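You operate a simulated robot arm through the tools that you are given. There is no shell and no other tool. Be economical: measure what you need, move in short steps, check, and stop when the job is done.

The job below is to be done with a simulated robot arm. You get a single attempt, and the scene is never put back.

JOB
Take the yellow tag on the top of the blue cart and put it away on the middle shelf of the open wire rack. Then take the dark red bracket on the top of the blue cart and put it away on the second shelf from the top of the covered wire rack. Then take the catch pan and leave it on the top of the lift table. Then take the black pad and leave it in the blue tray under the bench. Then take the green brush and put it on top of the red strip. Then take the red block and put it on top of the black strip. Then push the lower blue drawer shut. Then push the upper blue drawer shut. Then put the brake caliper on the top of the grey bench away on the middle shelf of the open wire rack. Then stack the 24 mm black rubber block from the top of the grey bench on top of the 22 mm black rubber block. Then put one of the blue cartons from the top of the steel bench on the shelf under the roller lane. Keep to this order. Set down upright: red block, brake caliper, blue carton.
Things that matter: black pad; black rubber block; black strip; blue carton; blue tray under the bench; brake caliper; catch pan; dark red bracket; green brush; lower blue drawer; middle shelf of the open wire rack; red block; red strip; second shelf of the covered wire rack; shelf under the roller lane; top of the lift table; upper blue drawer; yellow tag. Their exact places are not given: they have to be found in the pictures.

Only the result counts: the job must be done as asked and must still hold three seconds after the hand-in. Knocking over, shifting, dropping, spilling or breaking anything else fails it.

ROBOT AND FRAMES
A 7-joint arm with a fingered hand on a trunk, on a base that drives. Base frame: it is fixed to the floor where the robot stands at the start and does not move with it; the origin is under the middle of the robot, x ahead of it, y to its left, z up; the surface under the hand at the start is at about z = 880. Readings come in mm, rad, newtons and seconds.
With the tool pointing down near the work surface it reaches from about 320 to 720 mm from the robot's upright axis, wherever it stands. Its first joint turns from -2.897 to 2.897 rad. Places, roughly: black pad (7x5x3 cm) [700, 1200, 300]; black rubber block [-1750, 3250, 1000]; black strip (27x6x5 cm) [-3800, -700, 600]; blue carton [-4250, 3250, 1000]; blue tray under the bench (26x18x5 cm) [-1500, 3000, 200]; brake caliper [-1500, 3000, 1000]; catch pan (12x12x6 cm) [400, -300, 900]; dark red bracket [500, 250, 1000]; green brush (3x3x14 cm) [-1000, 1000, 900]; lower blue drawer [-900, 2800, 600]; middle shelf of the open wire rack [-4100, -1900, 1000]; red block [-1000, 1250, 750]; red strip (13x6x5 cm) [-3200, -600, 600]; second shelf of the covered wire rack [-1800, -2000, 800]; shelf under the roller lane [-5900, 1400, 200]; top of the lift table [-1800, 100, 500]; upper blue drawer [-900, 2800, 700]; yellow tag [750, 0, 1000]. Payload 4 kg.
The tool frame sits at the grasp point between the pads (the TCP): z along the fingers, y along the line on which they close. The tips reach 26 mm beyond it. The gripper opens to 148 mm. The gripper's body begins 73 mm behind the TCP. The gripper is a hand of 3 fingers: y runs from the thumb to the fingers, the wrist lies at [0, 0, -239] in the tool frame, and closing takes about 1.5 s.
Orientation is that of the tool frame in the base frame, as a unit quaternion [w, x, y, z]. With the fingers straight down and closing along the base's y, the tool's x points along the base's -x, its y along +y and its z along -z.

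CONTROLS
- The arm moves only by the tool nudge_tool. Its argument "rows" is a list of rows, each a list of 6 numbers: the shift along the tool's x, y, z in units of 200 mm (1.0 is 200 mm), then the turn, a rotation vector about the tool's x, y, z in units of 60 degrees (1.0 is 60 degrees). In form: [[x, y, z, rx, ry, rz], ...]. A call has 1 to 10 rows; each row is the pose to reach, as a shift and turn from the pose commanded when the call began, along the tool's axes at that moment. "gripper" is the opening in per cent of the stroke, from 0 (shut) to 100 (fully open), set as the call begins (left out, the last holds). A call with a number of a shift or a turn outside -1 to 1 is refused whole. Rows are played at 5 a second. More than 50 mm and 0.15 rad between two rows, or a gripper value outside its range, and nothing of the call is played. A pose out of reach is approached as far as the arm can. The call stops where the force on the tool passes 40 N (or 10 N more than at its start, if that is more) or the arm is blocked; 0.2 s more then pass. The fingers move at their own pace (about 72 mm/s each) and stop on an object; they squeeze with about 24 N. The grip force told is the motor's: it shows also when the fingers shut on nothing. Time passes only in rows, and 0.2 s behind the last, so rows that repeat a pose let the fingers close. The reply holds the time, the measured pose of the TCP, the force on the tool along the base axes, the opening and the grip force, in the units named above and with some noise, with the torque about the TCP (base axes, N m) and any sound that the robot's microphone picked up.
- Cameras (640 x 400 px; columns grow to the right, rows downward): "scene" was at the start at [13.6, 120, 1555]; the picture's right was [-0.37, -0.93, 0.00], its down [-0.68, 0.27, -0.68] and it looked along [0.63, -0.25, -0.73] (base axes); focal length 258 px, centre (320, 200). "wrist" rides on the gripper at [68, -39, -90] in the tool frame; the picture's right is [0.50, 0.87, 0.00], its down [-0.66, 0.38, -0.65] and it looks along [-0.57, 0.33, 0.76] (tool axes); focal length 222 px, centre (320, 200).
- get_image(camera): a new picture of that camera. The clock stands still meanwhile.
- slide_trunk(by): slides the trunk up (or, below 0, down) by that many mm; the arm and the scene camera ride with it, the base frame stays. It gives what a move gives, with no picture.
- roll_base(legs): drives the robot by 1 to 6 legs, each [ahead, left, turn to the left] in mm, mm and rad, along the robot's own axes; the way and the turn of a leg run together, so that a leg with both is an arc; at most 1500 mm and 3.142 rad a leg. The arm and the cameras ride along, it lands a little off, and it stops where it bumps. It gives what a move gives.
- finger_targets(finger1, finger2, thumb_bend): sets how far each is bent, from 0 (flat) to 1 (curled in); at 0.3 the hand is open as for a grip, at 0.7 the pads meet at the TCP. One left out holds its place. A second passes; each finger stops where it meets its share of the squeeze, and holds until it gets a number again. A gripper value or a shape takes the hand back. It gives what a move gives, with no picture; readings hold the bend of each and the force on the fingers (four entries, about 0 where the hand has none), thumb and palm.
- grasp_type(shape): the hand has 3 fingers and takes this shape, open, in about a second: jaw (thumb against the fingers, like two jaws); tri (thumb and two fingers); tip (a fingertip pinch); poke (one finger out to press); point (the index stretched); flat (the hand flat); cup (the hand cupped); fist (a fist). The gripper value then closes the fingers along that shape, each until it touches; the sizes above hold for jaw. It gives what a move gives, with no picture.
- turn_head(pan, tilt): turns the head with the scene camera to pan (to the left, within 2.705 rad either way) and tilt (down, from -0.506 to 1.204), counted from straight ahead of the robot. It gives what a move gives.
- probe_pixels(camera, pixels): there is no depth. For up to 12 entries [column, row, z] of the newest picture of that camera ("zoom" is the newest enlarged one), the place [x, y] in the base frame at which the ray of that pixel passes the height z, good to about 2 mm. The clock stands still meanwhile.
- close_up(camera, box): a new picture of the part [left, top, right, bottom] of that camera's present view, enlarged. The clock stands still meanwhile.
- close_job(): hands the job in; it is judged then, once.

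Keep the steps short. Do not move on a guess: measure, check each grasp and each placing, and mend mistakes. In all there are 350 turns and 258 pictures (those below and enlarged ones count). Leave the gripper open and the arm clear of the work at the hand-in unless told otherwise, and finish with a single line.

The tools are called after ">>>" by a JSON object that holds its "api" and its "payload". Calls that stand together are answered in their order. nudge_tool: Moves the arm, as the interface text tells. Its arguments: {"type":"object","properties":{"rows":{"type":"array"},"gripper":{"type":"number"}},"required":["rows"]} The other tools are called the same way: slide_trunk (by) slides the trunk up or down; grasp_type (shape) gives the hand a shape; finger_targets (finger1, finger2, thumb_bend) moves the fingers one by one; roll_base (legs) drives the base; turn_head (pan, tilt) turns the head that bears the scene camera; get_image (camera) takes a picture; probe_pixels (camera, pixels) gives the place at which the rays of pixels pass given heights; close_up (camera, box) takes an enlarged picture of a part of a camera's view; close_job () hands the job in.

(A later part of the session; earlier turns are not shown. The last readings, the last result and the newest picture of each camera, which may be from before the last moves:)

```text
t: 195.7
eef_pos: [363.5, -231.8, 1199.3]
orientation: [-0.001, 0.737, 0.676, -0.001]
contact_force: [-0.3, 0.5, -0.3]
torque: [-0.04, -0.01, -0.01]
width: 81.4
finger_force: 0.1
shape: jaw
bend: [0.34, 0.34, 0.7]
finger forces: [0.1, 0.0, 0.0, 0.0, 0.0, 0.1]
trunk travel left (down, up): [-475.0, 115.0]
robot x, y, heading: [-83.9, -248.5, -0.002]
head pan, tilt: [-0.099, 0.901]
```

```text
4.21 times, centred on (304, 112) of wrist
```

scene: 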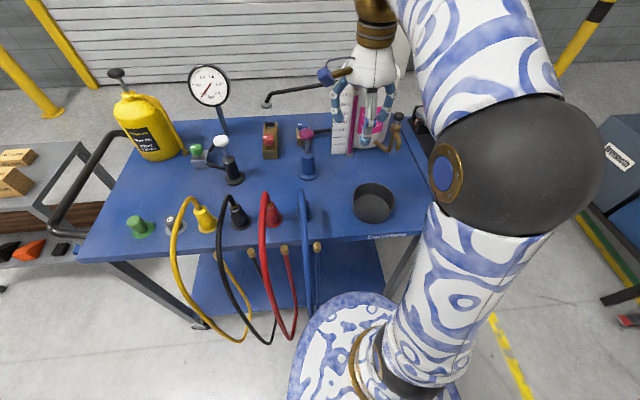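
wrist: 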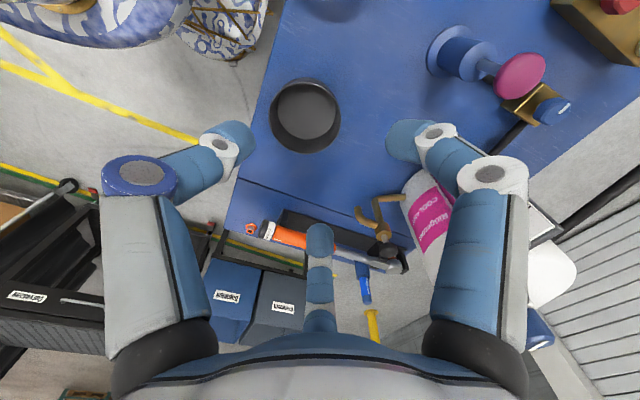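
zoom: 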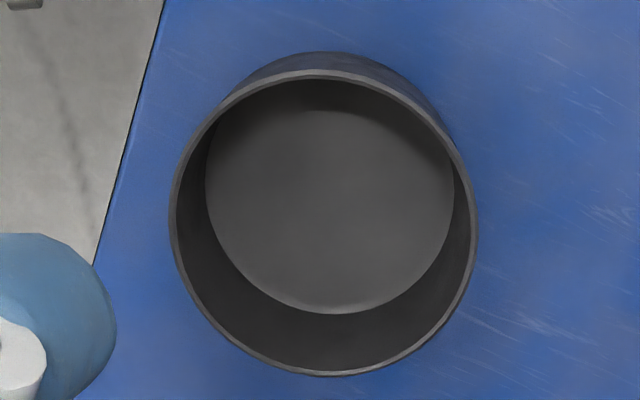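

>>> {"api": "probe_pixels", "payload": {"camera": "zoom", "pixels": [[170, 215, 930], [477, 240, 930], [320, 70, 930], [325, 376, 930], [170, 215, 940], [477, 240, 940], [320, 70, 940], [325, 376, 940]]}}

>>> {"api": "probe_pixels", "payload": {"camera": "scene", "pixels": [[352.75, 198.5, 930], [395, 200.75, 930], [371.5, 182.6, 930], [374.5, 215.45, 930], [352.75, 198.5, 940], [395, 200.75, 940], [371.5, 182.6, 940], [374.5, 215.45, 940]]}}

```text
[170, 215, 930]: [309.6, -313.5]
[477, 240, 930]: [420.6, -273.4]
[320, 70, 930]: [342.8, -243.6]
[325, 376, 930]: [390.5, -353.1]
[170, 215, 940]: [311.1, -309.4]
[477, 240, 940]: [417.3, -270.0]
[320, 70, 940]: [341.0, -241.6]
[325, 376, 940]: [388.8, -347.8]
```

```text
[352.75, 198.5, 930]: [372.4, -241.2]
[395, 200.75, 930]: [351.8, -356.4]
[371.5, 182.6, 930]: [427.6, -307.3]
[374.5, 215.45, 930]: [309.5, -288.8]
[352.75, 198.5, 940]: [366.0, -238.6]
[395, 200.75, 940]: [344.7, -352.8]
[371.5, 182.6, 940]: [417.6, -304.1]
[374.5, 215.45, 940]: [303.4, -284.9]
```

Pan: centre (366,-297), rim z≈930, diameter ≈118. Open fully, centre and descend.

>>> {"api": "nudge_tool", "payload": {"rows": [[-0.15, 0.02, 0.1, 0, 0, 0], [-0.323, 0.04, 0.25, 0, 0, 0], [-0.323, 0.04, 0.45, 0, 0, 0], [-0.323, 0.04, 0.65, 0, 0, 0], [-0.323, 0.04, 0.85, 0, 0, 0]], "gripper": 100}}

>>> {"api": "get_image", "payload": {"camera": "wrist"}}

```text
t: 196.9
eef_pos: [364.1, -295.6, 1029.8]
orientation: [-0.002, 0.737, 0.675, 0.0]
contact_force: [0.1, -0.9, -0.4]
torque: [-0.02, -0.01, -0.02]
width: 147.9
finger_force: 0.1
shape: jaw
bend: [0.3, 0.3, 0.3]
finger forces: [0.0, 0.1, 0.1, 0.1, 0.0, 0.1]
trunk travel left (down, up): [-475.0, 115.0]
robot x, y, heading: [-88.6, -244.6, -0.001]
head pan, tilt: [-0.099, 0.901]
```

```text
193 pictures are left
```

wrist: 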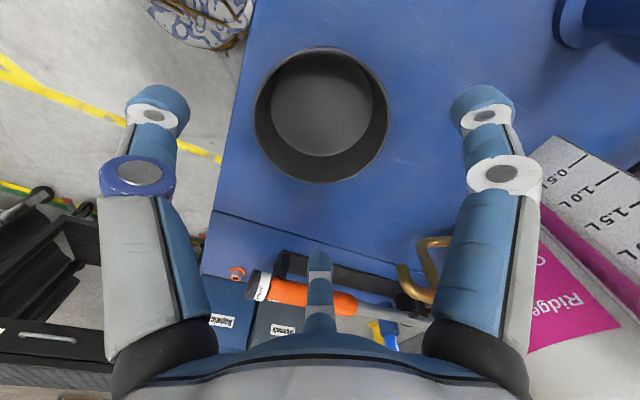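

>>> {"api": "probe_pixels", "payload": {"camera": "wrist", "pixels": [[254, 112, 930], [389, 118, 930], [322, 46, 930], [318, 184, 930]]}}

```text
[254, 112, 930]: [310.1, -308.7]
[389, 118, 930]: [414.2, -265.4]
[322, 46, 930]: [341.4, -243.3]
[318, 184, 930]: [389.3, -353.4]
```

Centred. Descend to z≈912 and close.

>>> {"api": "nudge_tool", "payload": {"rows": [[0, 0, 0.2, 0, 0, 0], [0, 0, 0.4, 0, 0, 0], [0, 0, 0.59, 0, 0, 0]]}}

>>> {"api": "nudge_tool", "payload": {"rows": [[0, 0, 0, 0, 0, 0], [0, 0, 0, 0, 0, 0], [0, 0, 0, 0, 0, 0], [0, 0, 0, 0, 0, 0], [0, 0, 0, 0, 0, 0]], "gripper": 0}}

>>> {"api": "get_image", "payload": {"camera": "wrist"}}

```text
t: 197.7
eef_pos: [363.4, -295.6, 911.0]
orientation: [-0.001, 0.736, 0.677, 0.0]
contact_force: [0.8, -0.4, -1.2]
torque: [0.02, 0.02, -0.01]
width: 148.0
finger_force: 0.0
shape: jaw
bend: [0.3, 0.3, 0.3]
finger forces: [0.0, 0.0, 0.0, 0.1, 0.0, 0.0]
trunk travel left (down, up): [-475.0, 115.0]
robot x, y, heading: [-85.4, -247.3, -0.001]
head pan, tilt: [-0.099, 0.901]
```

```text
t: 198.9
eef_pos: [362.9, -296.5, 912.5]
orientation: [-0.001, 0.737, 0.676, 0.0]
contact_force: [-0.3, -0.6, -0.2]
torque: [-0.01, -0.02, -0.02]
width: 101.3
finger_force: 23.8
shape: jaw
bend: [0.3, 0.28, 0.74]
finger forces: [20.8, 21.9, 0.1, 0.0, 21.0, 0.0]
trunk travel left (down, up): [-475.0, 115.0]
robot x, y, heading: [-89.3, -244.0, -0.004]
head pan, tilt: [-0.099, 0.901]
```

```text
192 pictures are left
```

wrist: 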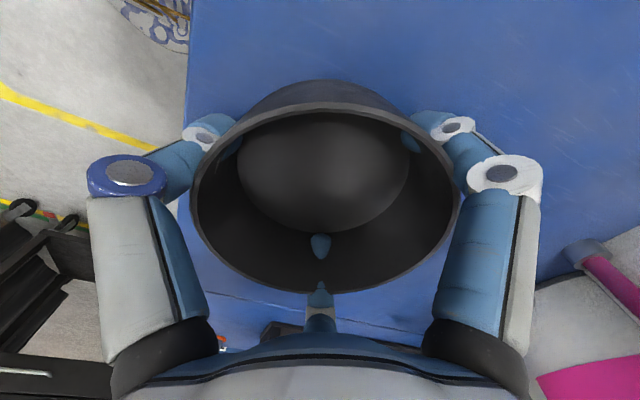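

Pan gripped from outside. Lift.

>>> {"api": "nudge_tool", "payload": {"rows": [[0, 0, -0.1, 0, 0, 0], [0, 0, -0.3, 0, 0, 0], [0, 0, -0.5, 0, 0, 0], [0, 0, -0.7, 0, 0, 0], [0, 0, -0.9, 0, 0, 0]]}}

>>> {"api": "get_image", "payload": {"camera": "scene"}}

```text
t: 200.1
eef_pos: [363.2, -295.2, 1090.5]
orientation: [0.0, 0.737, 0.676, 0.0]
contact_force: [-0.3, -0.3, -1.4]
torque: [0.01, 0.0, -0.01]
width: 101.4
finger_force: 24.0
shape: jaw
bend: [0.3, 0.28, 0.74]
finger forces: [20.9, 22.0, 0.1, 0.0, 21.0, 0.1]
trunk travel left (down, up): [-475.0, 115.0]
robot x, y, heading: [-87.7, -244.0, -0.0]
head pan, tilt: [-0.099, 0.901]
```

```text
191 pictures are left
```

scene: 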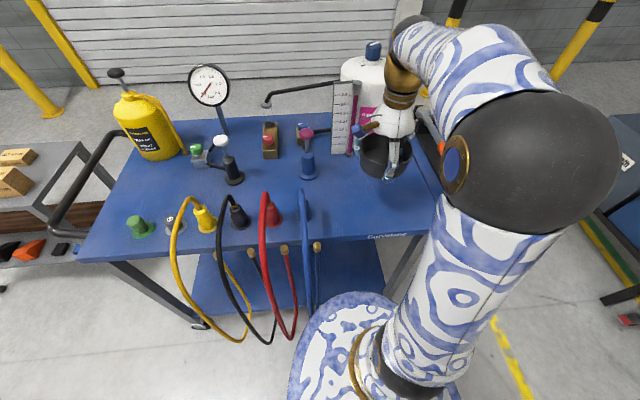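

Now back away from the cart, turn around to face the lift table, and look.

>>> {"api": "roll_base", "payload": {"legs": [[-370, 0, 0], [0, 290, 0], [0, 0, 3.14]]}}

>>> {"api": "turn_head", "payload": {"pan": 0.0, "tilt": 0.5}}

>>> {"api": "get_image", "payload": {"camera": "scene"}}

```text
t: 211.3
eef_pos: [-907.9, 110.2, 1090.7]
orientation: [0.001, -0.664, 0.748, -0.001]
contact_force: [0.1, 0.6, -1.5]
torque: [0.02, 0.0, 0.0]
width: 101.3
finger_force: 24.2
shape: jaw
bend: [0.3, 0.28, 0.74]
finger forces: [21.0, 21.8, 0.0, 0.0, 20.3, 0.0]
trunk travel left (down, up): [-475.0, 115.0]
robot x, y, heading: [-456.0, 44.0, 3.112]
head pan, tilt: [-0.099, 0.901]
```

```text
t: 212.2
eef_pos: [-908.5, 109.9, 1089.8]
orientation: [0.0, -0.664, 0.748, -0.001]
contact_force: [-0.2, 0.4, -0.9]
torque: [0.03, -0.01, -0.01]
width: 101.0
finger_force: 24.0
shape: jaw
bend: [0.3, 0.28, 0.74]
finger forces: [20.9, 21.7, 0.0, 0.0, 20.2, 0.1]
trunk travel left (down, up): [-475.0, 115.0]
robot x, y, heading: [-455.3, 46.1, 3.108]
head pan, tilt: [0.0, 0.499]
```

```text
190 pictures are left
```

scene: 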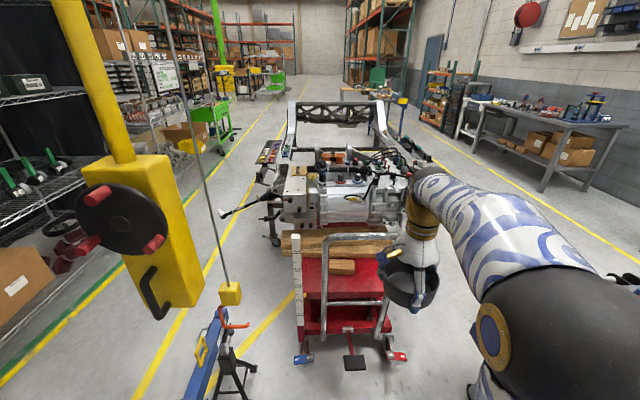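

>>> {"api": "close_up", "payload": {"camera": "scene", "box": [270, 215, 430, 375]}}

>>> {"api": "probe_pixels", "payload": {"camera": "scene", "pixels": [[305, 300, 500], [382, 300, 500], [305, 262, 500], [382, 262, 500], [330, 237, 900], [385, 237, 900], [305, 360, 0], [398, 355, 0], [230, 300, 700], [165, 310, 700], [205, 395, 600]]}}

```text
2.50 times, centred on (350, 295) of scene
```

zoom: 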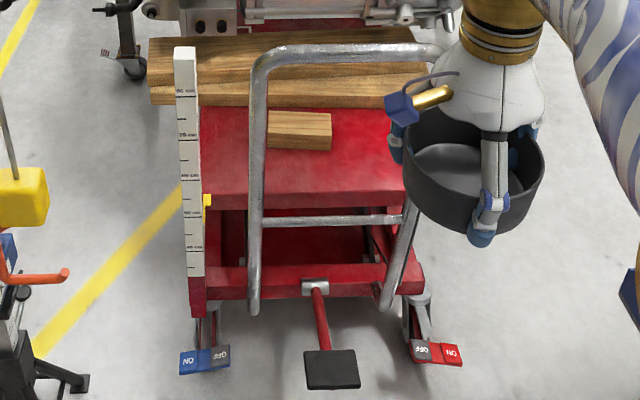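

```text
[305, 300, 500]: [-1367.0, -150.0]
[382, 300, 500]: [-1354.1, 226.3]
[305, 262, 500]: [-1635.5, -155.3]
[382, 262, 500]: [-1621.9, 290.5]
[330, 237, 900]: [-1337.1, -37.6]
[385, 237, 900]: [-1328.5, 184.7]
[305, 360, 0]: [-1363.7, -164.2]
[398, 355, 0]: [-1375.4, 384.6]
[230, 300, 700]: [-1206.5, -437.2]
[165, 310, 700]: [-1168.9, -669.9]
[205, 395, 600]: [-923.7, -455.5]
```

>>> {"api": "close_up", "payload": {"camera": "scene", "box": [200, 130, 460, 293]}}

>>> {"api": "probe_pixels", "payload": {"camera": "scene", "pixels": [[222, 215, 800], [222, 215, 900], [222, 215, 1000], [298, 200, 800], [298, 200, 900], [298, 200, 1000], [275, 240, 0], [270, 235, 500]]}}

```text
2.45 times, centred on (330, 212) of scene
```

zoom: 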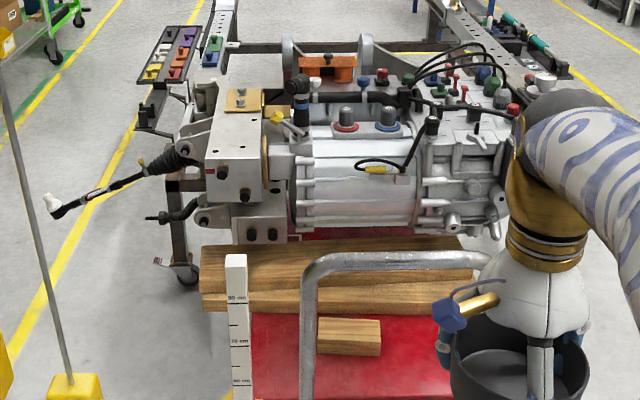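

```text
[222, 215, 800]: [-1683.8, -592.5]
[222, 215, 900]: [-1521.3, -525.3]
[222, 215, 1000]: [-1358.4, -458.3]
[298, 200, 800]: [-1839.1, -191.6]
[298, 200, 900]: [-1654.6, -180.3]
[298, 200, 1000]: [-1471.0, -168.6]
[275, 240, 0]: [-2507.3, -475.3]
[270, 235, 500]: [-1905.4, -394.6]
```

The handle makes a frontal approach risky; the -y side between the ruler post and the tie rod looks better. I'll drive round into the corridor and look from there.

>>> {"api": "roll_base", "payload": {"legs": [[-50, 0, 0.03], [0, 1240, 0], [1100, 0, 0], [0, 0, -1.571]]}}

>>> {"api": "turn_head", "payload": {"pan": 0.0, "tilt": 0.55}}

>>> {"api": "get_image", "payload": {"camera": "scene"}}

```text
t: 228.1
eef_pos: [-1457.6, -747.2, 1090.5]
orientation: [0.001, 0.051, 0.999, -0.001]
contact_force: [0.1, 0.0, -1.6]
torque: [0.02, 0.01, 0.03]
width: 101.2
finger_force: 24.2
shape: jaw
bend: [0.3, 0.29, 0.74]
finger forces: [20.9, 21.7, 0.0, 0.1, 20.0, 0.0]
trunk travel left (down, up): [-475.0, 115.0]
robot x, y, heading: [-1517.1, -1195.8, 1.555]
head pan, tilt: [0.0, 0.499]
```

```text
t: 228.7
eef_pos: [-1456.9, -747.8, 1091.0]
orientation: [0.0, 0.051, 0.999, -0.001]
contact_force: [0.5, -0.2, -0.5]
torque: [-0.01, 0.0, 0.01]
width: 100.9
finger_force: 24.0
shape: jaw
bend: [0.3, 0.29, 0.74]
finger forces: [20.9, 21.7, 0.1, 0.1, 20.2, 0.1]
trunk travel left (down, up): [-475.0, 115.0]
robot x, y, heading: [-1516.9, -1201.8, 1.555]
head pan, tilt: [0.0, 0.55]
```

```text
187 pictures are left
```

scene: 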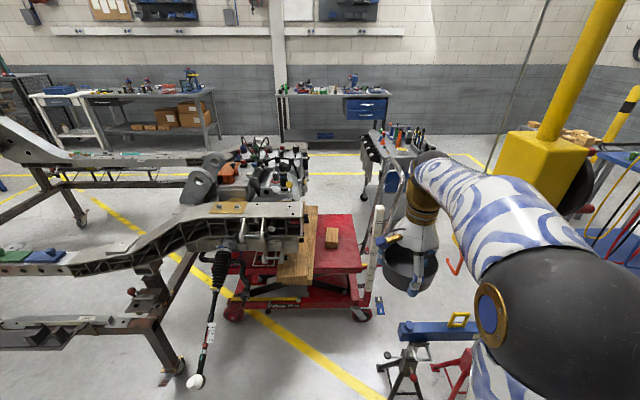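

>>> {"api": "probe_pixels", "payload": {"camera": "scene", "pixels": [[310, 272, 520], [366, 268, 520], [310, 215, 520], [352, 215, 520], [325, 247, 520], [338, 247, 520], [193, 382, 600], [193, 382, 750], [376, 268, 520], [380, 395, 0], [420, 390, 100], [405, 335, 550]]}}

>>> {"api": "close_up", "payload": {"camera": "scene", "box": [220, 190, 460, 340]}}

```text
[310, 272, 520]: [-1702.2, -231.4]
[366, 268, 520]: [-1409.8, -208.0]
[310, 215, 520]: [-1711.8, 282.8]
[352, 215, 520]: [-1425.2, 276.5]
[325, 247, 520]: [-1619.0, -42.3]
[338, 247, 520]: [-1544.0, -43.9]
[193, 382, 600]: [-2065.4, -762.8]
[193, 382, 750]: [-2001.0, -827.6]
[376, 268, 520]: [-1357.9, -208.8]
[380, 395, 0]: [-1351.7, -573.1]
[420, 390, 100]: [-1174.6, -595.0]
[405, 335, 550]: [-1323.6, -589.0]
```

```text
2.67 times, centred on (340, 265) of scene
```

zoom: 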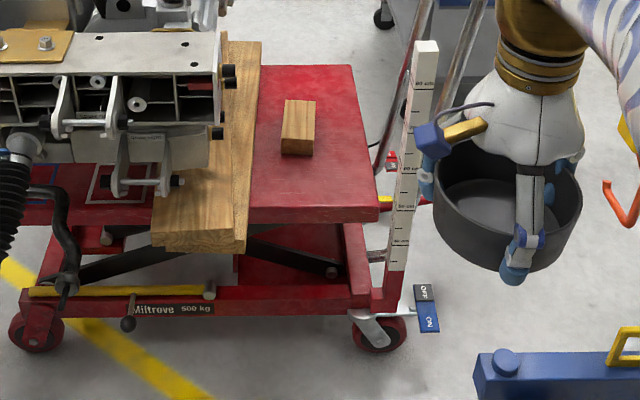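

Clear access from this side: table top z≈470, free red area x -1400…-1700, y from -157. Checking my own base size before squeezing between the jack stand and tie rod.

>>> {"api": "turn_head", "payload": {"pan": 0.8, "tilt": 1.2}}

>>> {"api": "get_image", "payload": {"camera": "scene"}}

```text
t: 229.9
eef_pos: [-1457.5, -748.0, 1089.7]
orientation: [0.0, 0.05, 0.999, -0.001]
contact_force: [0.7, 0.2, -1.6]
torque: [-0.03, -0.02, 0.06]
width: 101.1
finger_force: 23.9
shape: jaw
bend: [0.3, 0.29, 0.74]
finger forces: [20.9, 21.7, 0.0, 0.1, 20.1, 0.0]
trunk travel left (down, up): [-475.0, 115.0]
robot x, y, heading: [-1512.1, -1200.9, 1.556]
head pan, tilt: [0.799, 1.201]
```

```text
185 pictures are left
```

scene: 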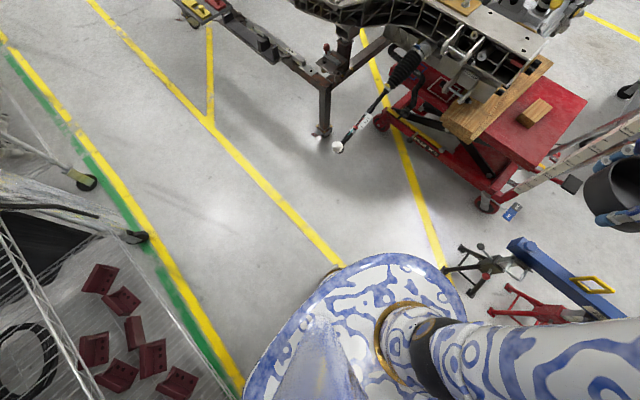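

>>> {"api": "probe_pixels", "payload": {"camera": "scene", "pixels": [[390, 253, 100], [390, 253, 300], [390, 253, 500], [465, 305, 300], [465, 305, 500], [245, 385, 300], [338, 146, 500], [338, 146, 600], [338, 146, 700], [447, 272, 0], [510, 243, 550], [490, 312, 0]]}}

```text
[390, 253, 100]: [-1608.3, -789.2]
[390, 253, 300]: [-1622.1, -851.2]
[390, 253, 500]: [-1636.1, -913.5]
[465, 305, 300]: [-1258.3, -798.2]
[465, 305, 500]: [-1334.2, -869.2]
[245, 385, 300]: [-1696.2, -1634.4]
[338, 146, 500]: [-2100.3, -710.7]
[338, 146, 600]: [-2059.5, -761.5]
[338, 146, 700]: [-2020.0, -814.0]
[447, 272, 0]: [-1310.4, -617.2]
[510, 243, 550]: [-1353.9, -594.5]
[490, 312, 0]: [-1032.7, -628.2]
```

Tie-rod end is at (-2062,-762,600), jack-stand bar end at (-1354,-594). I'll shift left to x≈-1650, lower the trunk, and look again.

>>> {"api": "roll_base", "payload": {"legs": [[0, 135, 0.016]]}}

>>> {"api": "slide_trunk", "payload": {"by": -390}}

>>> {"api": "turn_head", "payload": {"pan": -0.2, "tilt": 0.6}}

>>> {"api": "get_image", "payload": {"camera": "scene"}}

```text
t: 231.2
eef_pos: [-1600.0, -744.9, 1092.0]
orientation: [0.0, 0.042, 0.999, -0.001]
contact_force: [0.1, -0.4, -1.1]
torque: [0.01, -0.04, 0.01]
width: 101.0
finger_force: 23.2
shape: jaw
bend: [0.3, 0.29, 0.74]
finger forces: [20.9, 21.8, 0.1, 0.0, 20.1, 0.1]
trunk travel left (down, up): [-475.0, 115.0]
robot x, y, heading: [-1648.8, -1197.4, 1.571]
head pan, tilt: [0.799, 1.201]
```

```text
t: 234.9
eef_pos: [-1599.6, -744.8, 700.4]
orientation: [0.0, 0.043, 0.999, -0.002]
contact_force: [0.6, 0.2, -1.1]
torque: [0.01, -0.06, -0.04]
width: 100.9
finger_force: 24.8
shape: jaw
bend: [0.3, 0.29, 0.74]
finger forces: [20.9, 21.8, 0.0, 0.0, 20.0, 0.0]
trunk travel left (down, up): [-85.0, 505.0]
robot x, y, heading: [-1649.3, -1196.7, 1.568]
head pan, tilt: [0.799, 1.201]
```

```text
t: 236.2
eef_pos: [-1600.7, -744.9, 700.7]
orientation: [0.0, 0.043, 0.999, 0.0]
contact_force: [-0.5, 0.4, -1.3]
torque: [-0.01, 0.01, -0.01]
width: 100.9
finger_force: 23.7
shape: jaw
bend: [0.3, 0.29, 0.74]
finger forces: [20.8, 21.8, 0.0, 0.0, 20.1, 0.0]
trunk travel left (down, up): [-85.0, 505.0]
robot x, y, heading: [-1648.7, -1197.2, 1.566]
head pan, tilt: [-0.201, 0.6]
```

```text
184 pictures are left
```

scene: 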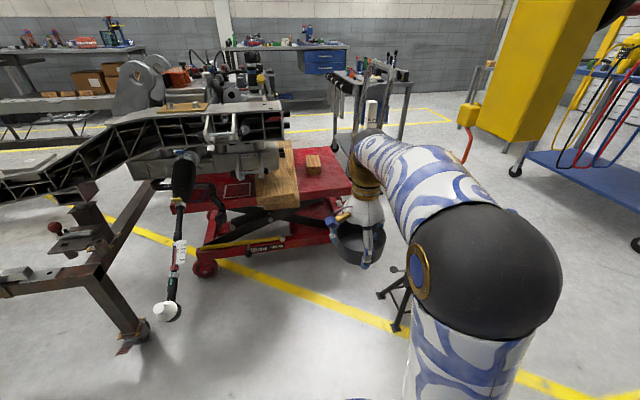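

Extend the arm forward first so the elbow tucks in line, then creep forward.

>>> {"api": "nudge_tool", "payload": {"rows": [[-0.02, 0.2, 0, 0, 0, 0], [-0.04, 0.4, 0, 0, 0, 0], [-0.06, 0.6, 0, 0, 0, 0], [-0.06, 0.78, 0, 0, 0, 0]]}}

>>> {"api": "roll_base", "payload": {"legs": [[200, 0, 0]]}}

>>> {"api": "get_image", "payload": {"camera": "scene"}}

```text
t: 237.2
eef_pos: [-1573.9, -592.2, 699.8]
orientation: [0.001, 0.043, 0.999, 0.0]
contact_force: [-0.1, 0.3, -0.9]
torque: [0.0, 0.01, 0.02]
width: 100.7
finger_force: 23.8
shape: jaw
bend: [0.3, 0.29, 0.74]
finger forces: [21.0, 22.1, 0.1, 0.1, 20.2, 0.0]
trunk travel left (down, up): [-85.0, 505.0]
robot x, y, heading: [-1646.5, -1197.5, 1.575]
head pan, tilt: [-0.201, 0.6]
```

```text
t: 238.8
eef_pos: [-1573.0, -391.3, 700.7]
orientation: [0.0, 0.043, 0.999, -0.001]
contact_force: [-0.5, 0.5, -1.8]
torque: [0.0, -0.01, 0.0]
width: 100.9
finger_force: 24.0
shape: jaw
bend: [0.3, 0.29, 0.74]
finger forces: [20.9, 22.2, 0.0, 0.0, 20.3, 0.1]
trunk travel left (down, up): [-85.0, 505.0]
robot x, y, heading: [-1649.1, -998.3, 1.567]
head pan, tilt: [-0.201, 0.6]
```

```text
183 pictures are left
```

scene: 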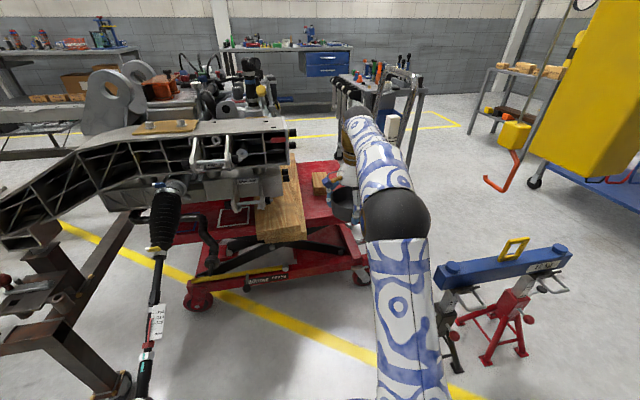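

Clear on both sides. Creep forward 200 more.

>>> {"api": "roll_base", "payload": {"legs": [[110, 0, 0], [90, 0, 0]]}}

>>> {"api": "get_image", "payload": {"camera": "scene"}}

```text
t: 240.7
eef_pos: [-1573.3, -191.6, 701.3]
orientation: [-0.001, 0.044, 0.999, -0.001]
contact_force: [-0.4, -0.9, -1.2]
torque: [0.05, -0.02, 0.01]
width: 100.5
finger_force: 23.8
shape: jaw
bend: [0.3, 0.29, 0.74]
finger forces: [20.9, 22.0, 0.1, 0.1, 20.3, 0.1]
trunk travel left (down, up): [-85.0, 505.0]
robot x, y, heading: [-1649.4, -799.5, 1.574]
head pan, tilt: [-0.201, 0.6]
```

```text
182 pictures are left
```

scene: 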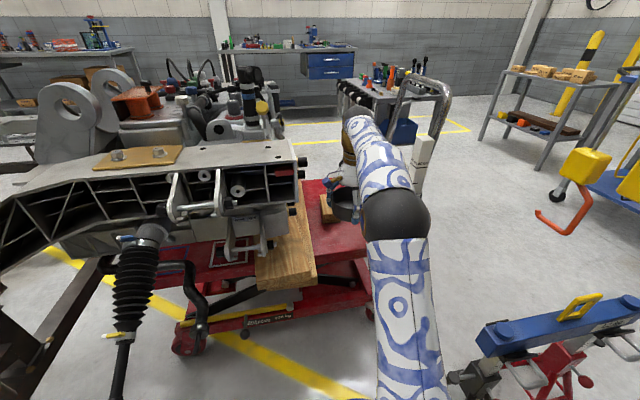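

>>> {"api": "get_image", "payload": {"camera": "wrist"}}

>>> {"api": "probe_pixels", "payload": {"camera": "scene", "pixels": [[316, 284, 470], [365, 255, 470], [320, 222, 470], [335, 222, 470], [299, 205, 700], [299, 170, 750], [420, 180, 800]]}}

```text
181 pictures are left
```

wrist: 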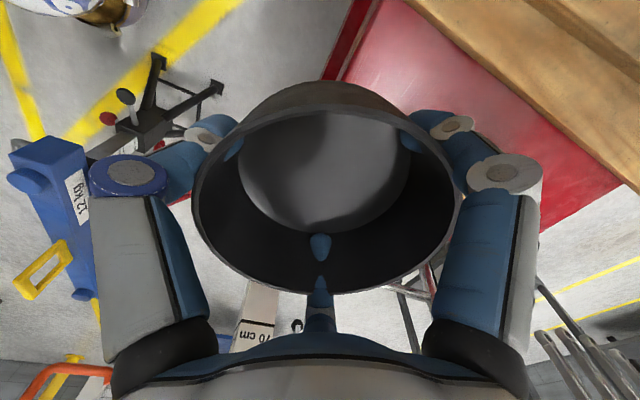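

```text
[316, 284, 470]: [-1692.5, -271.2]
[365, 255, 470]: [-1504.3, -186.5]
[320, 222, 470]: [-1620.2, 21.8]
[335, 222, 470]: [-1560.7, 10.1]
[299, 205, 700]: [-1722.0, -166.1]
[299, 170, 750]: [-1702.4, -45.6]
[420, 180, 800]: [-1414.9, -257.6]
```

>>> {"api": "probe_pixels", "payload": {"camera": "wrist", "pixels": [[375, 15, 470], [340, 75, 470], [620, 185, 470], [560, 215, 470], [420, 10, 510], [600, 170, 510], [420, 10, 470], [255, 300, 600]]}}

>>> {"api": "close_up", "payload": {"camera": "scene", "box": [240, 160, 400, 300]}}

```text
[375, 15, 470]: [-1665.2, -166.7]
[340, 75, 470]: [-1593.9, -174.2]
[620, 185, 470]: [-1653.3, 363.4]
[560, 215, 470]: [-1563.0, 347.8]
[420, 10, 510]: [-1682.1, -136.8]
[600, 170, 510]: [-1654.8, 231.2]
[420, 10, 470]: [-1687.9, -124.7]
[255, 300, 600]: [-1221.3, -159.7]
```

```text
2.86 times, centred on (320, 230) of scene
```

zoom: 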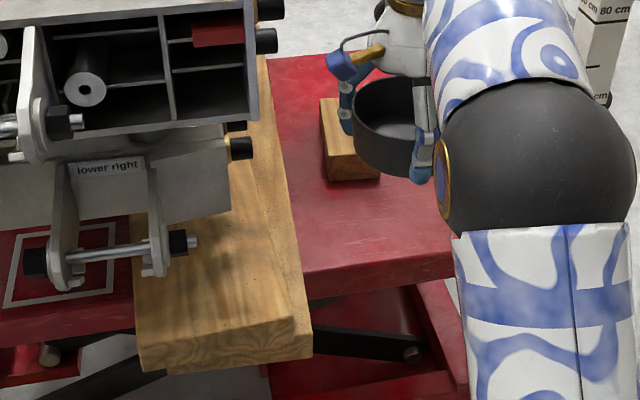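

Drive 30 mm closer, then lower over the free red surface at (-1560,-92).

>>> {"api": "roll_base", "payload": {"legs": [[30, 0, 0]]}}

>>> {"api": "nudge_tool", "payload": {"rows": [[-0.01, 0.12, 0.1, 0, 0, 0], [-0.02, 0.24, 0.25, 0, 0, 0], [-0.035, 0.355, 0.42, 0, 0, 0], [-0.035, 0.355, 0.6, 0, 0, 0], [-0.035, 0.355, 0.75, 0, 0, 0]]}}

>>> {"api": "get_image", "payload": {"camera": "wrist"}}

>>> {"api": "get_image", "payload": {"camera": "scene"}}

```text
t: 241.5
eef_pos: [-1573.6, -161.5, 700.3]
orientation: [0.0, 0.045, 0.999, -0.001]
contact_force: [0.0, -0.2, -2.4]
torque: [-0.01, 0.0, -0.02]
width: 100.8
finger_force: 23.5
shape: jaw
bend: [0.3, 0.29, 0.74]
finger forces: [21.0, 22.1, 0.1, 0.0, 20.3, 0.0]
trunk travel left (down, up): [-85.0, 505.0]
robot x, y, heading: [-1651.7, -768.3, 1.572]
head pan, tilt: [-0.201, 0.6]
```

```text
t: 242.7
eef_pos: [-1559.6, -91.7, 549.3]
orientation: [0.0, 0.044, 0.999, -0.001]
contact_force: [-0.1, 0.0, -0.1]
torque: [0.01, -0.06, 0.01]
width: 100.6
finger_force: 24.4
shape: jaw
bend: [0.3, 0.29, 0.74]
finger forces: [20.9, 22.1, 0.0, 0.0, 20.1, 0.0]
trunk travel left (down, up): [-85.0, 505.0]
robot x, y, heading: [-1649.4, -771.2, 1.573]
head pan, tilt: [-0.201, 0.6]
```

```text
179 pictures are left
```

wrist: 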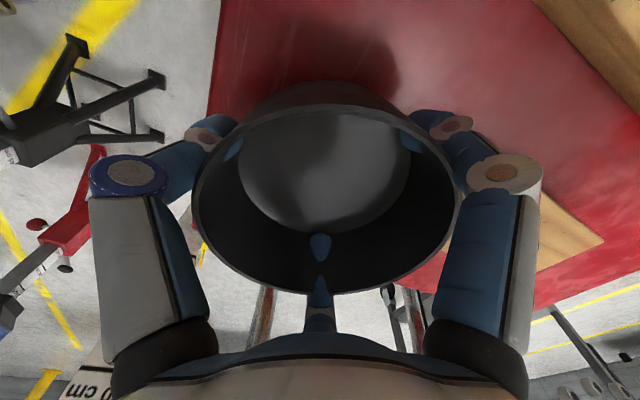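

```text
178 pictures are left
```

scene: 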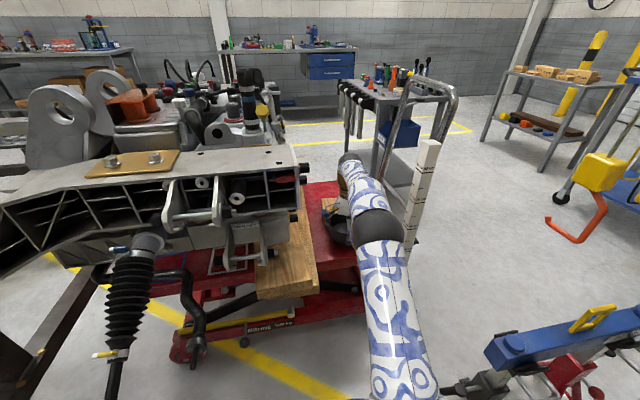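

Descend to contact.

>>> {"api": "nudge_tool", "payload": {"rows": [[0, 0.02, 0.1, 0, 0, 0], [0, 0.04, 0.18, 0, 0, 0], [0, 0.04, 0.22, 0, 0, 0], [0, 0.04, 0.25, 0, 0, 0], [0, 0.04, 0.27, 0, 0, 0]]}}

```text
t: 243.5
eef_pos: [-1559.8, -82.6, 517.8]
orientation: [0.0, 0.043, 0.999, 0.006]
contact_force: [-2.3, -5.7, 25.1]
torque: [-0.01, -0.01, 0.01]
width: 98.5
finger_force: 24.1
shape: jaw
bend: [0.3, 0.27, 0.74]
finger forces: [21.6, 23.8, 0.0, 0.0, 24.0, 0.0]
trunk travel left (down, up): [-85.0, 505.0]
robot x, y, heading: [-1651.7, -768.7, 1.573]
head pan, tilt: [-0.201, 0.6]
stopped in row 3: the force on the tool passed its limit at 46 N (the readings are from after the stop); the commanded pose is now the measured one
```

Contact at z≈518 (table ≈486). Open fully and check.

>>> {"api": "nudge_tool", "payload": {"rows": [[0, 0, -0.01, 0, 0, 0], [0, 0, -0.01, 0, 0, 0], [0, 0, -0.01, 0, 0, 0], [0, 0, -0.01, 0, 0, 0]], "gripper": 100}}

>>> {"api": "get_image", "payload": {"camera": "wrist"}}

```text
t: 244.0
eef_pos: [-1558.6, -79.3, 518.2]
orientation: [0.0, 0.043, 0.999, 0.008]
contact_force: [0.0, 0.2, 0.2]
torque: [-0.01, 0.01, -0.01]
width: 147.7
finger_force: 0.0
shape: jaw
bend: [0.3, 0.3, 0.3]
finger forces: [0.1, 0.0, 0.0, 0.0, 0.0, 0.0]
trunk travel left (down, up): [-85.0, 505.0]
robot x, y, heading: [-1649.1, -766.3, 1.567]
head pan, tilt: [-0.201, 0.6]
stopped in row 2: the force on the tool passed its limit at 42 N (the readings are from after the stop); the commanded pose is now the measured one
```

```text
177 pictures are left
```

wrist: 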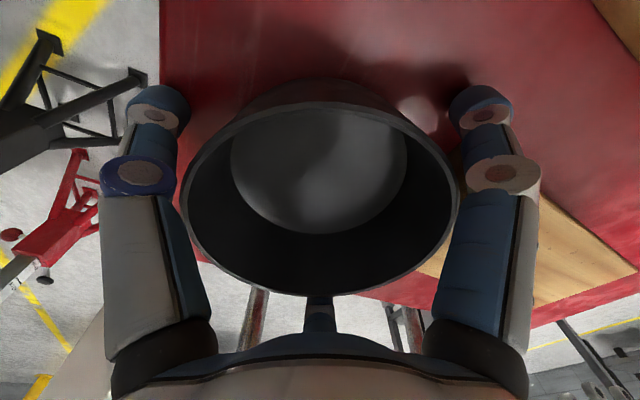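

Pan is free on the table. Rise straight up 190 mm and check.

>>> {"api": "nudge_tool", "payload": {"rows": [[0, 0, -0.05, 0, 0, 0], [0, 0, -0.2, 0, 0, 0], [0, 0, -0.4, 0, 0, 0], [0, 0, -0.6, 0, 0, 0], [0, 0, -0.8, 0, 0, 0], [0, 0, -0.95, 0, 0, 0]]}}

>>> {"api": "get_image", "payload": {"camera": "wrist"}}

```text
t: 245.4
eef_pos: [-1564.3, -106.7, 688.3]
orientation: [0.0, 0.044, 0.999, 0.007]
contact_force: [-0.2, -0.2, 0.2]
torque: [-0.02, 0.01, 0.02]
width: 148.0
finger_force: 0.1
shape: jaw
bend: [0.3, 0.3, 0.3]
finger forces: [0.0, 0.0, 0.0, 0.0, 0.0, 0.0]
out of reach, approached as far as the arm can: row 4, 5, 6
trunk travel left (down, up): [-85.0, 505.0]
robot x, y, heading: [-1646.5, -766.8, 1.573]
head pan, tilt: [-0.201, 0.6]
```

```text
176 pictures are left
```

wrist: 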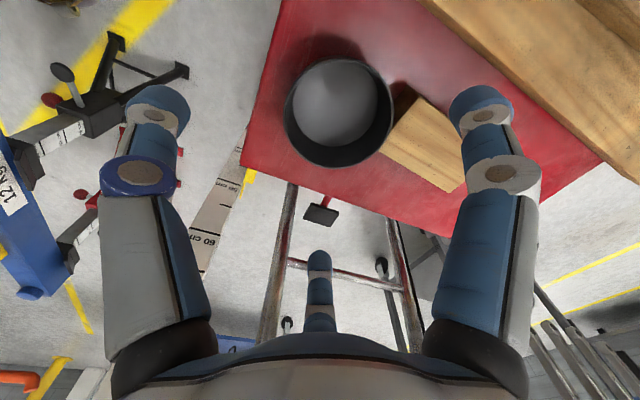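

Pan sits on the lift table. Back out along the same line, then retract the arm and raise the trunk.

>>> {"api": "roll_base", "payload": {"legs": [[-430, 0, 0]]}}

>>> {"api": "nudge_tool", "payload": {"rows": [[0, -0.2, 0, 0, 0, 0], [0, -0.4, 0, 0, 0, 0], [0, -0.6, 0, 0, 0, 0], [0, -0.8, 0, 0, 0, 0], [0, -0.99, 0, 0, 0, 0]], "gripper": 50}}

>>> {"api": "slide_trunk", "payload": {"by": 300}}

>>> {"api": "turn_head", "payload": {"pan": 0, "tilt": 0.55}}

>>> {"api": "close_up", "payload": {"camera": "scene", "box": [220, 190, 460, 340]}}

```text
t: 248.1
eef_pos: [-1565.5, -539.0, 688.1]
orientation: [0.0, 0.042, 0.999, 0.009]
contact_force: [0.2, 1.0, -0.5]
torque: [0.06, -0.03, 0.01]
width: 147.7
finger_force: 0.0
shape: jaw
bend: [0.3, 0.3, 0.3]
finger forces: [0.0, 0.1, 0.1, 0.0, 0.1, 0.0]
trunk travel left (down, up): [-85.0, 505.0]
robot x, y, heading: [-1648.9, -1204.7, 1.573]
head pan, tilt: [-0.201, 0.6]
```

```text
t: 249.3
eef_pos: [-1581.6, -736.5, 684.2]
orientation: [0.0, 0.042, 0.999, 0.009]
contact_force: [-0.4, -0.2, -0.1]
torque: [-0.02, -0.03, 0.01]
width: 74.4
finger_force: 0.0
shape: jaw
bend: [0.36, 0.36, 0.7]
finger forces: [0.0, 0.0, 0.1, 0.0, 0.0, 0.0]
trunk travel left (down, up): [-85.0, 505.0]
robot x, y, heading: [-1645.7, -1201.4, 1.575]
head pan, tilt: [-0.201, 0.6]
```

```text
t: 252.3
eef_pos: [-1581.7, -736.6, 983.9]
orientation: [0.0, 0.043, 0.999, 0.009]
contact_force: [0.3, 0.7, 0.1]
torque: [0.0, 0.03, -0.01]
width: 74.6
finger_force: 0.0
shape: jaw
bend: [0.36, 0.36, 0.7]
finger forces: [0.1, 0.1, 0.0, 0.1, 0.0, 0.0]
trunk travel left (down, up): [-385.0, 205.0]
robot x, y, heading: [-1652.0, -1201.7, 1.569]
head pan, tilt: [-0.201, 0.6]
```

```text
t: 253.0
eef_pos: [-1582.2, -736.2, 984.2]
orientation: [0.0, 0.043, 0.999, 0.009]
contact_force: [1.0, 0.3, 0.2]
torque: [0.02, -0.01, 0.04]
width: 74.5
finger_force: 0.0
shape: jaw
bend: [0.36, 0.36, 0.7]
finger forces: [0.0, 0.1, 0.1, 0.1, 0.0, 0.1]
trunk travel left (down, up): [-385.0, 205.0]
robot x, y, heading: [-1646.8, -1203.4, 1.572]
head pan, tilt: [0.0, 0.55]
```

```text
2.67 times, centred on (340, 265) of scene
```

zoom: 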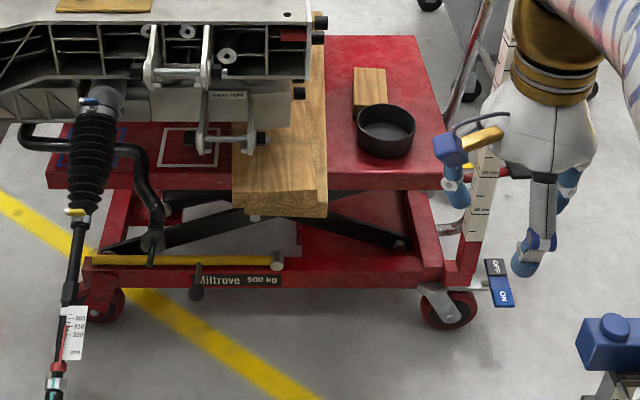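

Pan is placed well. Now drive to the shelf table for the black pad.

>>> {"api": "roll_base", "payload": {"legs": [[0, 0, -1.572], [1370, 0, 0], [0, 0, 1.572], [1200, 0, 0], [900, 0, 0]]}}

>>> {"api": "turn_head", "payload": {"pan": -1.2, "tilt": 0.7}}

>>> {"api": "get_image", "payload": {"camera": "scene"}}

```text
t: 277.5
eef_pos: [-226.5, 1384.1, 983.6]
orientation: [0.001, 0.044, 0.999, 0.009]
contact_force: [-0.5, -1.0, 0.6]
torque: [0.02, 0.0, -0.02]
width: 74.3
finger_force: 0.0
shape: jaw
bend: [0.36, 0.36, 0.7]
finger forces: [0.0, 0.0, 0.0, 0.0, 0.1, 0.1]
trunk travel left (down, up): [-385.0, 205.0]
robot x, y, heading: [-296.5, 921.0, 1.566]
head pan, tilt: [0.0, 0.55]
```

```text
t: 278.9
eef_pos: [-225.9, 1384.3, 983.3]
orientation: [0.001, 0.044, 0.999, 0.008]
contact_force: [-0.1, 0.3, -0.7]
torque: [0.0, -0.01, 0.01]
width: 74.4
finger_force: 0.1
shape: jaw
bend: [0.36, 0.36, 0.7]
finger forces: [0.0, 0.0, 0.1, 0.0, 0.0, 0.0]
trunk travel left (down, up): [-385.0, 205.0]
robot x, y, heading: [-295.0, 921.6, 1.567]
head pan, tilt: [-1.201, 0.7]
```

```text
174 pictures are left
```

scene: 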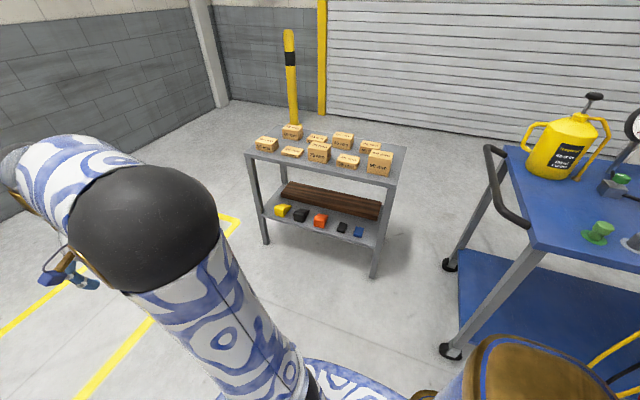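

>>> {"api": "close_up", "payload": {"camera": "scene", "box": [230, 110, 422, 290]}}

>>> {"api": "probe_pixels", "payload": {"camera": "scene", "pixels": [[265, 243, 0], [373, 277, 0], [246, 157, 800], [386, 187, 800], [246, 157, 700], [386, 187, 700], [342, 232, 300], [300, 221, 300], [262, 215, 300], [375, 250, 300]]}}

```text
2.22 times, centred on (326, 200) of scene
```

zoom: 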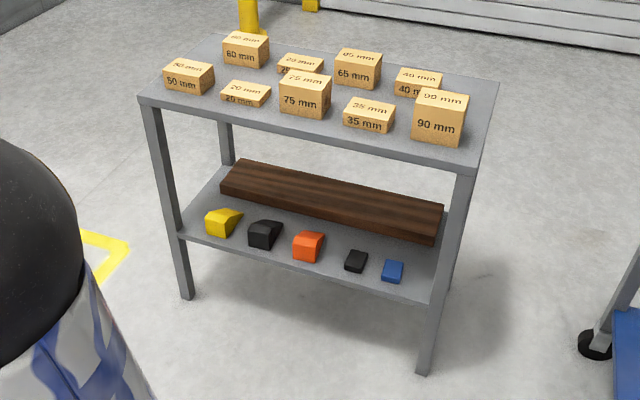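

```text
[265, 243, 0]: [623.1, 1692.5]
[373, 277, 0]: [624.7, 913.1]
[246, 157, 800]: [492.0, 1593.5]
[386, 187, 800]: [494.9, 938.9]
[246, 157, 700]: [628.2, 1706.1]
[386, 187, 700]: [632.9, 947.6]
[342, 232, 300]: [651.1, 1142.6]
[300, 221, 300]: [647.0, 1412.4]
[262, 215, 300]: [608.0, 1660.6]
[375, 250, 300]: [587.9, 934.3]
```

The black pad is the small black item at (342,230), shelf z≈290, table front edge x≈625, table top ≈705. Turn to face it, then lower the trunk to look under the top.

>>> {"api": "roll_base", "payload": {"legs": [[0, 0, -1.567], [0, 222, 0], [200, 0, 0]]}}

>>> {"api": "slide_trunk", "payload": {"by": -370}}

>>> {"api": "turn_head", "payload": {"pan": 0, "tilt": 0.6}}

>>> {"api": "get_image", "payload": {"camera": "scene"}}

>>> {"api": "get_image", "payload": {"camera": "wrist"}}

```text
t: 285.6
eef_pos: [368.7, 1069.0, 984.5]
orientation: [0.006, 0.739, 0.673, 0.006]
contact_force: [0.2, -0.1, 0.9]
torque: [-0.02, 0.04, 0.0]
width: 74.3
finger_force: 0.1
shape: jaw
bend: [0.36, 0.36, 0.7]
finger forces: [0.0, 0.1, 0.0, 0.0, 0.0, 0.0]
trunk travel left (down, up): [-385.0, 205.0]
robot x, y, heading: [-95.9, 1140.3, -0.008]
head pan, tilt: [-1.201, 0.7]
```

```text
t: 289.2
eef_pos: [369.0, 1069.7, 613.7]
orientation: [0.006, 0.739, 0.674, 0.006]
contact_force: [-0.6, -0.2, 0.8]
torque: [0.0, 0.01, 0.04]
width: 74.9
finger_force: 0.0
shape: jaw
bend: [0.36, 0.36, 0.7]
finger forces: [0.0, 0.0, 0.0, 0.0, 0.1, 0.0]
trunk travel left (down, up): [-15.0, 575.0]
robot x, y, heading: [-96.7, 1137.2, -0.006]
head pan, tilt: [-1.201, 0.7]
```

```text
t: 290.6
eef_pos: [368.3, 1070.2, 614.8]
orientation: [0.007, 0.739, 0.674, 0.006]
contact_force: [0.0, 0.0, 0.5]
torque: [0.0, 0.0, -0.02]
width: 74.5
finger_force: 0.0
shape: jaw
bend: [0.36, 0.36, 0.7]
finger forces: [0.0, 0.0, 0.0, 0.0, 0.1, 0.1]
trunk travel left (down, up): [-15.0, 575.0]
robot x, y, heading: [-93.4, 1141.5, -0.002]
head pan, tilt: [0.0, 0.6]
```

```text
172 pictures are left
```

scene: 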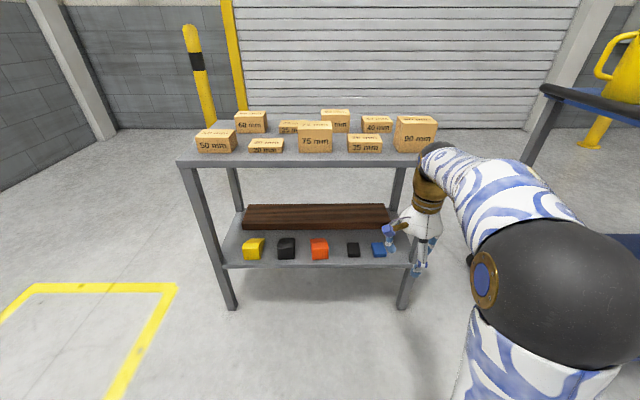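

```text
171 pictures are left
```

wrist: 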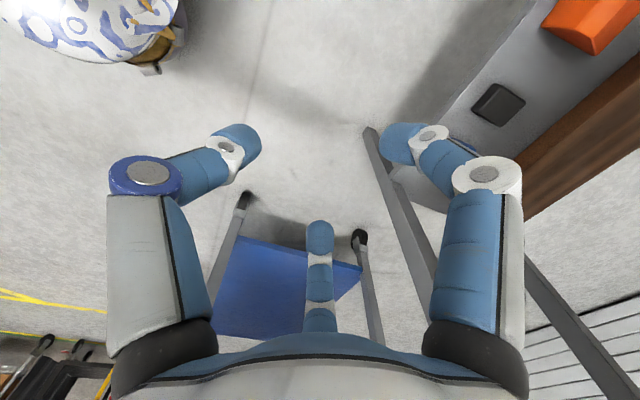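

>>> {"api": "close_up", "payload": {"camera": "scene", "box": [320, 220, 420, 285]}}

>>> {"api": "close_up", "payload": {"camera": "wrist", "box": [440, 60, 560, 150]}}

>>> {"api": "probe_pixels", "payload": {"camera": "scene", "pixels": [[300, 160, 700], [300, 167, 670], [300, 167, 680], [300, 167, 660], [300, 267, 280], [300, 267, 290], [300, 264, 290]]}}

```text
6.15 times, centred on (370, 252) of scene
```

zoom: 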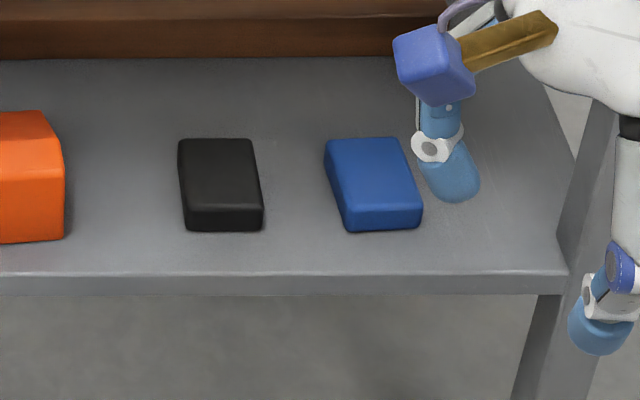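

```text
4.44 times, centred on (500, 105) of wrist
```

zoom: 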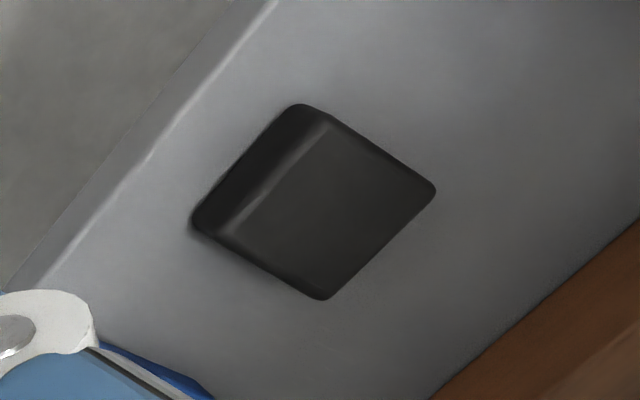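

```text
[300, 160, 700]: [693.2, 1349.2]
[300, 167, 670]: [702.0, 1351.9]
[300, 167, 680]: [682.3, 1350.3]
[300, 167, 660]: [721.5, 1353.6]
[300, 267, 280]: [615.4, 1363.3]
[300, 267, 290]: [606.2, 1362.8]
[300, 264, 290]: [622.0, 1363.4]
```

>>> {"api": "probe_pixels", "payload": {"camera": "zoom", "pixels": [[330, 118, 318], [432, 190, 318], [325, 297, 318], [238, 228, 318], [196, 225, 288], [293, 106, 288], [330, 205, 318]]}}

>>> {"api": "probe_pixels", "payload": {"camera": "scene", "pixels": [[339.5, 242.5, 318], [351, 242.5, 318], [352.5, 253.5, 318], [340.2, 253.5, 318], [340.2, 257, 288], [352.7, 257, 288]]}}

```text
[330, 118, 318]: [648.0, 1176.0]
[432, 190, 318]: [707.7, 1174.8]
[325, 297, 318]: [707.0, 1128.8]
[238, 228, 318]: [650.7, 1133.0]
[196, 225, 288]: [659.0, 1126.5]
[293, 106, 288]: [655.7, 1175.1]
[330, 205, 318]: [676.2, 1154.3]
```

```text
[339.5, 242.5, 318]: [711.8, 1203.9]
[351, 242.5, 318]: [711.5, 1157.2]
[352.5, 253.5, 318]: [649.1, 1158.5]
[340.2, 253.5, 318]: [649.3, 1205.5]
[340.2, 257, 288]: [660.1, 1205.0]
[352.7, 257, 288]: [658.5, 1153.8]
```

>>> {"api": "probe_pixels", "payload": {"camera": "scene", "pixels": [[346.9, 242.4, 318], [358.5, 242.4, 318], [360.8, 253.5, 318], [348, 253.5, 318], [370.9, 242, 318], [373.5, 254, 318], [374.5, 257, 290], [328.5, 256, 290]]}}

```text
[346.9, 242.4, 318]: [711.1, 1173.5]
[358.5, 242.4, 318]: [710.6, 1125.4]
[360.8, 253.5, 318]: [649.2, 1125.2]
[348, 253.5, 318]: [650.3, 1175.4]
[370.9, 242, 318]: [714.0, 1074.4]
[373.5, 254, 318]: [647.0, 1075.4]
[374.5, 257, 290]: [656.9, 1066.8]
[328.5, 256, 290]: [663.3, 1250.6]
```

Pad: x 657–717, y 1126–1175, top z≈312; vertical room under the top is enough (underside ≈709). Drive 100 mm closer, lower the hand in front of the table.

>>> {"api": "roll_base", "payload": {"legs": [[95, 0, 0]]}}

>>> {"api": "nudge_tool", "payload": {"rows": [[0, 0, 0.2, 0, 0, 0], [0, 0, 0.4, 0, 0, 0], [0.08, 0, 0.6, 0, 0, 0], [0.2, 0, 0.8, 0, 0, 0], [0.3, 0, 0.98, 0, 0, 0]]}}

>>> {"api": "nudge_tool", "payload": {"rows": [[0.1, 0, 0.15, 0, 0, 0], [0.15, 0, 0.3, 0, 0, 0]]}}

>>> {"api": "get_image", "payload": {"camera": "scene"}}

```text
t: 291.7
eef_pos: [463.1, 1069.8, 613.8]
orientation: [0.006, 0.739, 0.674, 0.006]
contact_force: [0.3, 0.1, 0.6]
torque: [0.0, 0.01, 0.0]
width: 74.7
finger_force: 0.0
shape: jaw
bend: [0.36, 0.36, 0.7]
finger forces: [0.0, 0.1, 0.1, 0.0, 0.0, 0.1]
trunk travel left (down, up): [-15.0, 575.0]
robot x, y, heading: [-2.3, 1140.6, -0.008]
head pan, tilt: [0.0, 0.6]
```

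```text
t: 292.9
eef_pos: [471.8, 1128.1, 417.1]
orientation: [0.006, 0.739, 0.674, 0.006]
contact_force: [0.8, -0.2, -0.1]
torque: [0.02, -0.01, 0.01]
width: 74.5
finger_force: 0.0
shape: jaw
bend: [0.36, 0.36, 0.7]
finger forces: [0.1, 0.0, 0.1, 0.0, 0.0, 0.1]
trunk travel left (down, up): [-15.0, 575.0]
robot x, y, heading: [-1.2, 1138.5, -0.007]
head pan, tilt: [0.0, 0.6]
```

```text
t: 293.5
eef_pos: [476.7, 1158.4, 357.8]
orientation: [0.007, 0.739, 0.673, 0.006]
contact_force: [0.2, -0.9, 0.3]
torque: [-0.01, 0.02, -0.01]
width: 74.8
finger_force: 0.1
shape: jaw
bend: [0.36, 0.36, 0.7]
finger forces: [0.0, 0.0, 0.0, 0.0, 0.0, 0.0]
trunk travel left (down, up): [-15.0, 575.0]
robot x, y, heading: [-3.2, 1141.5, -0.008]
head pan, tilt: [0.0, 0.6]
```

```text
168 pictures are left
```

scene: 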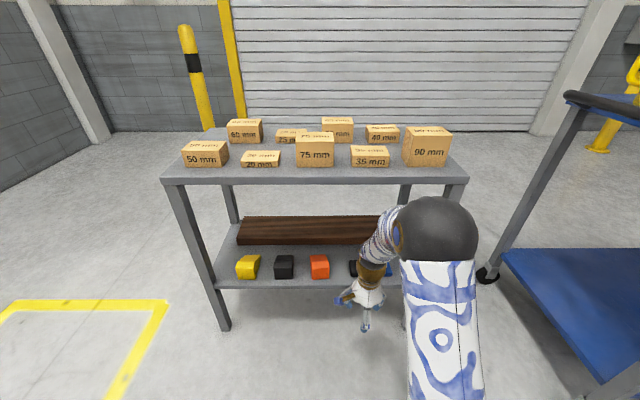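

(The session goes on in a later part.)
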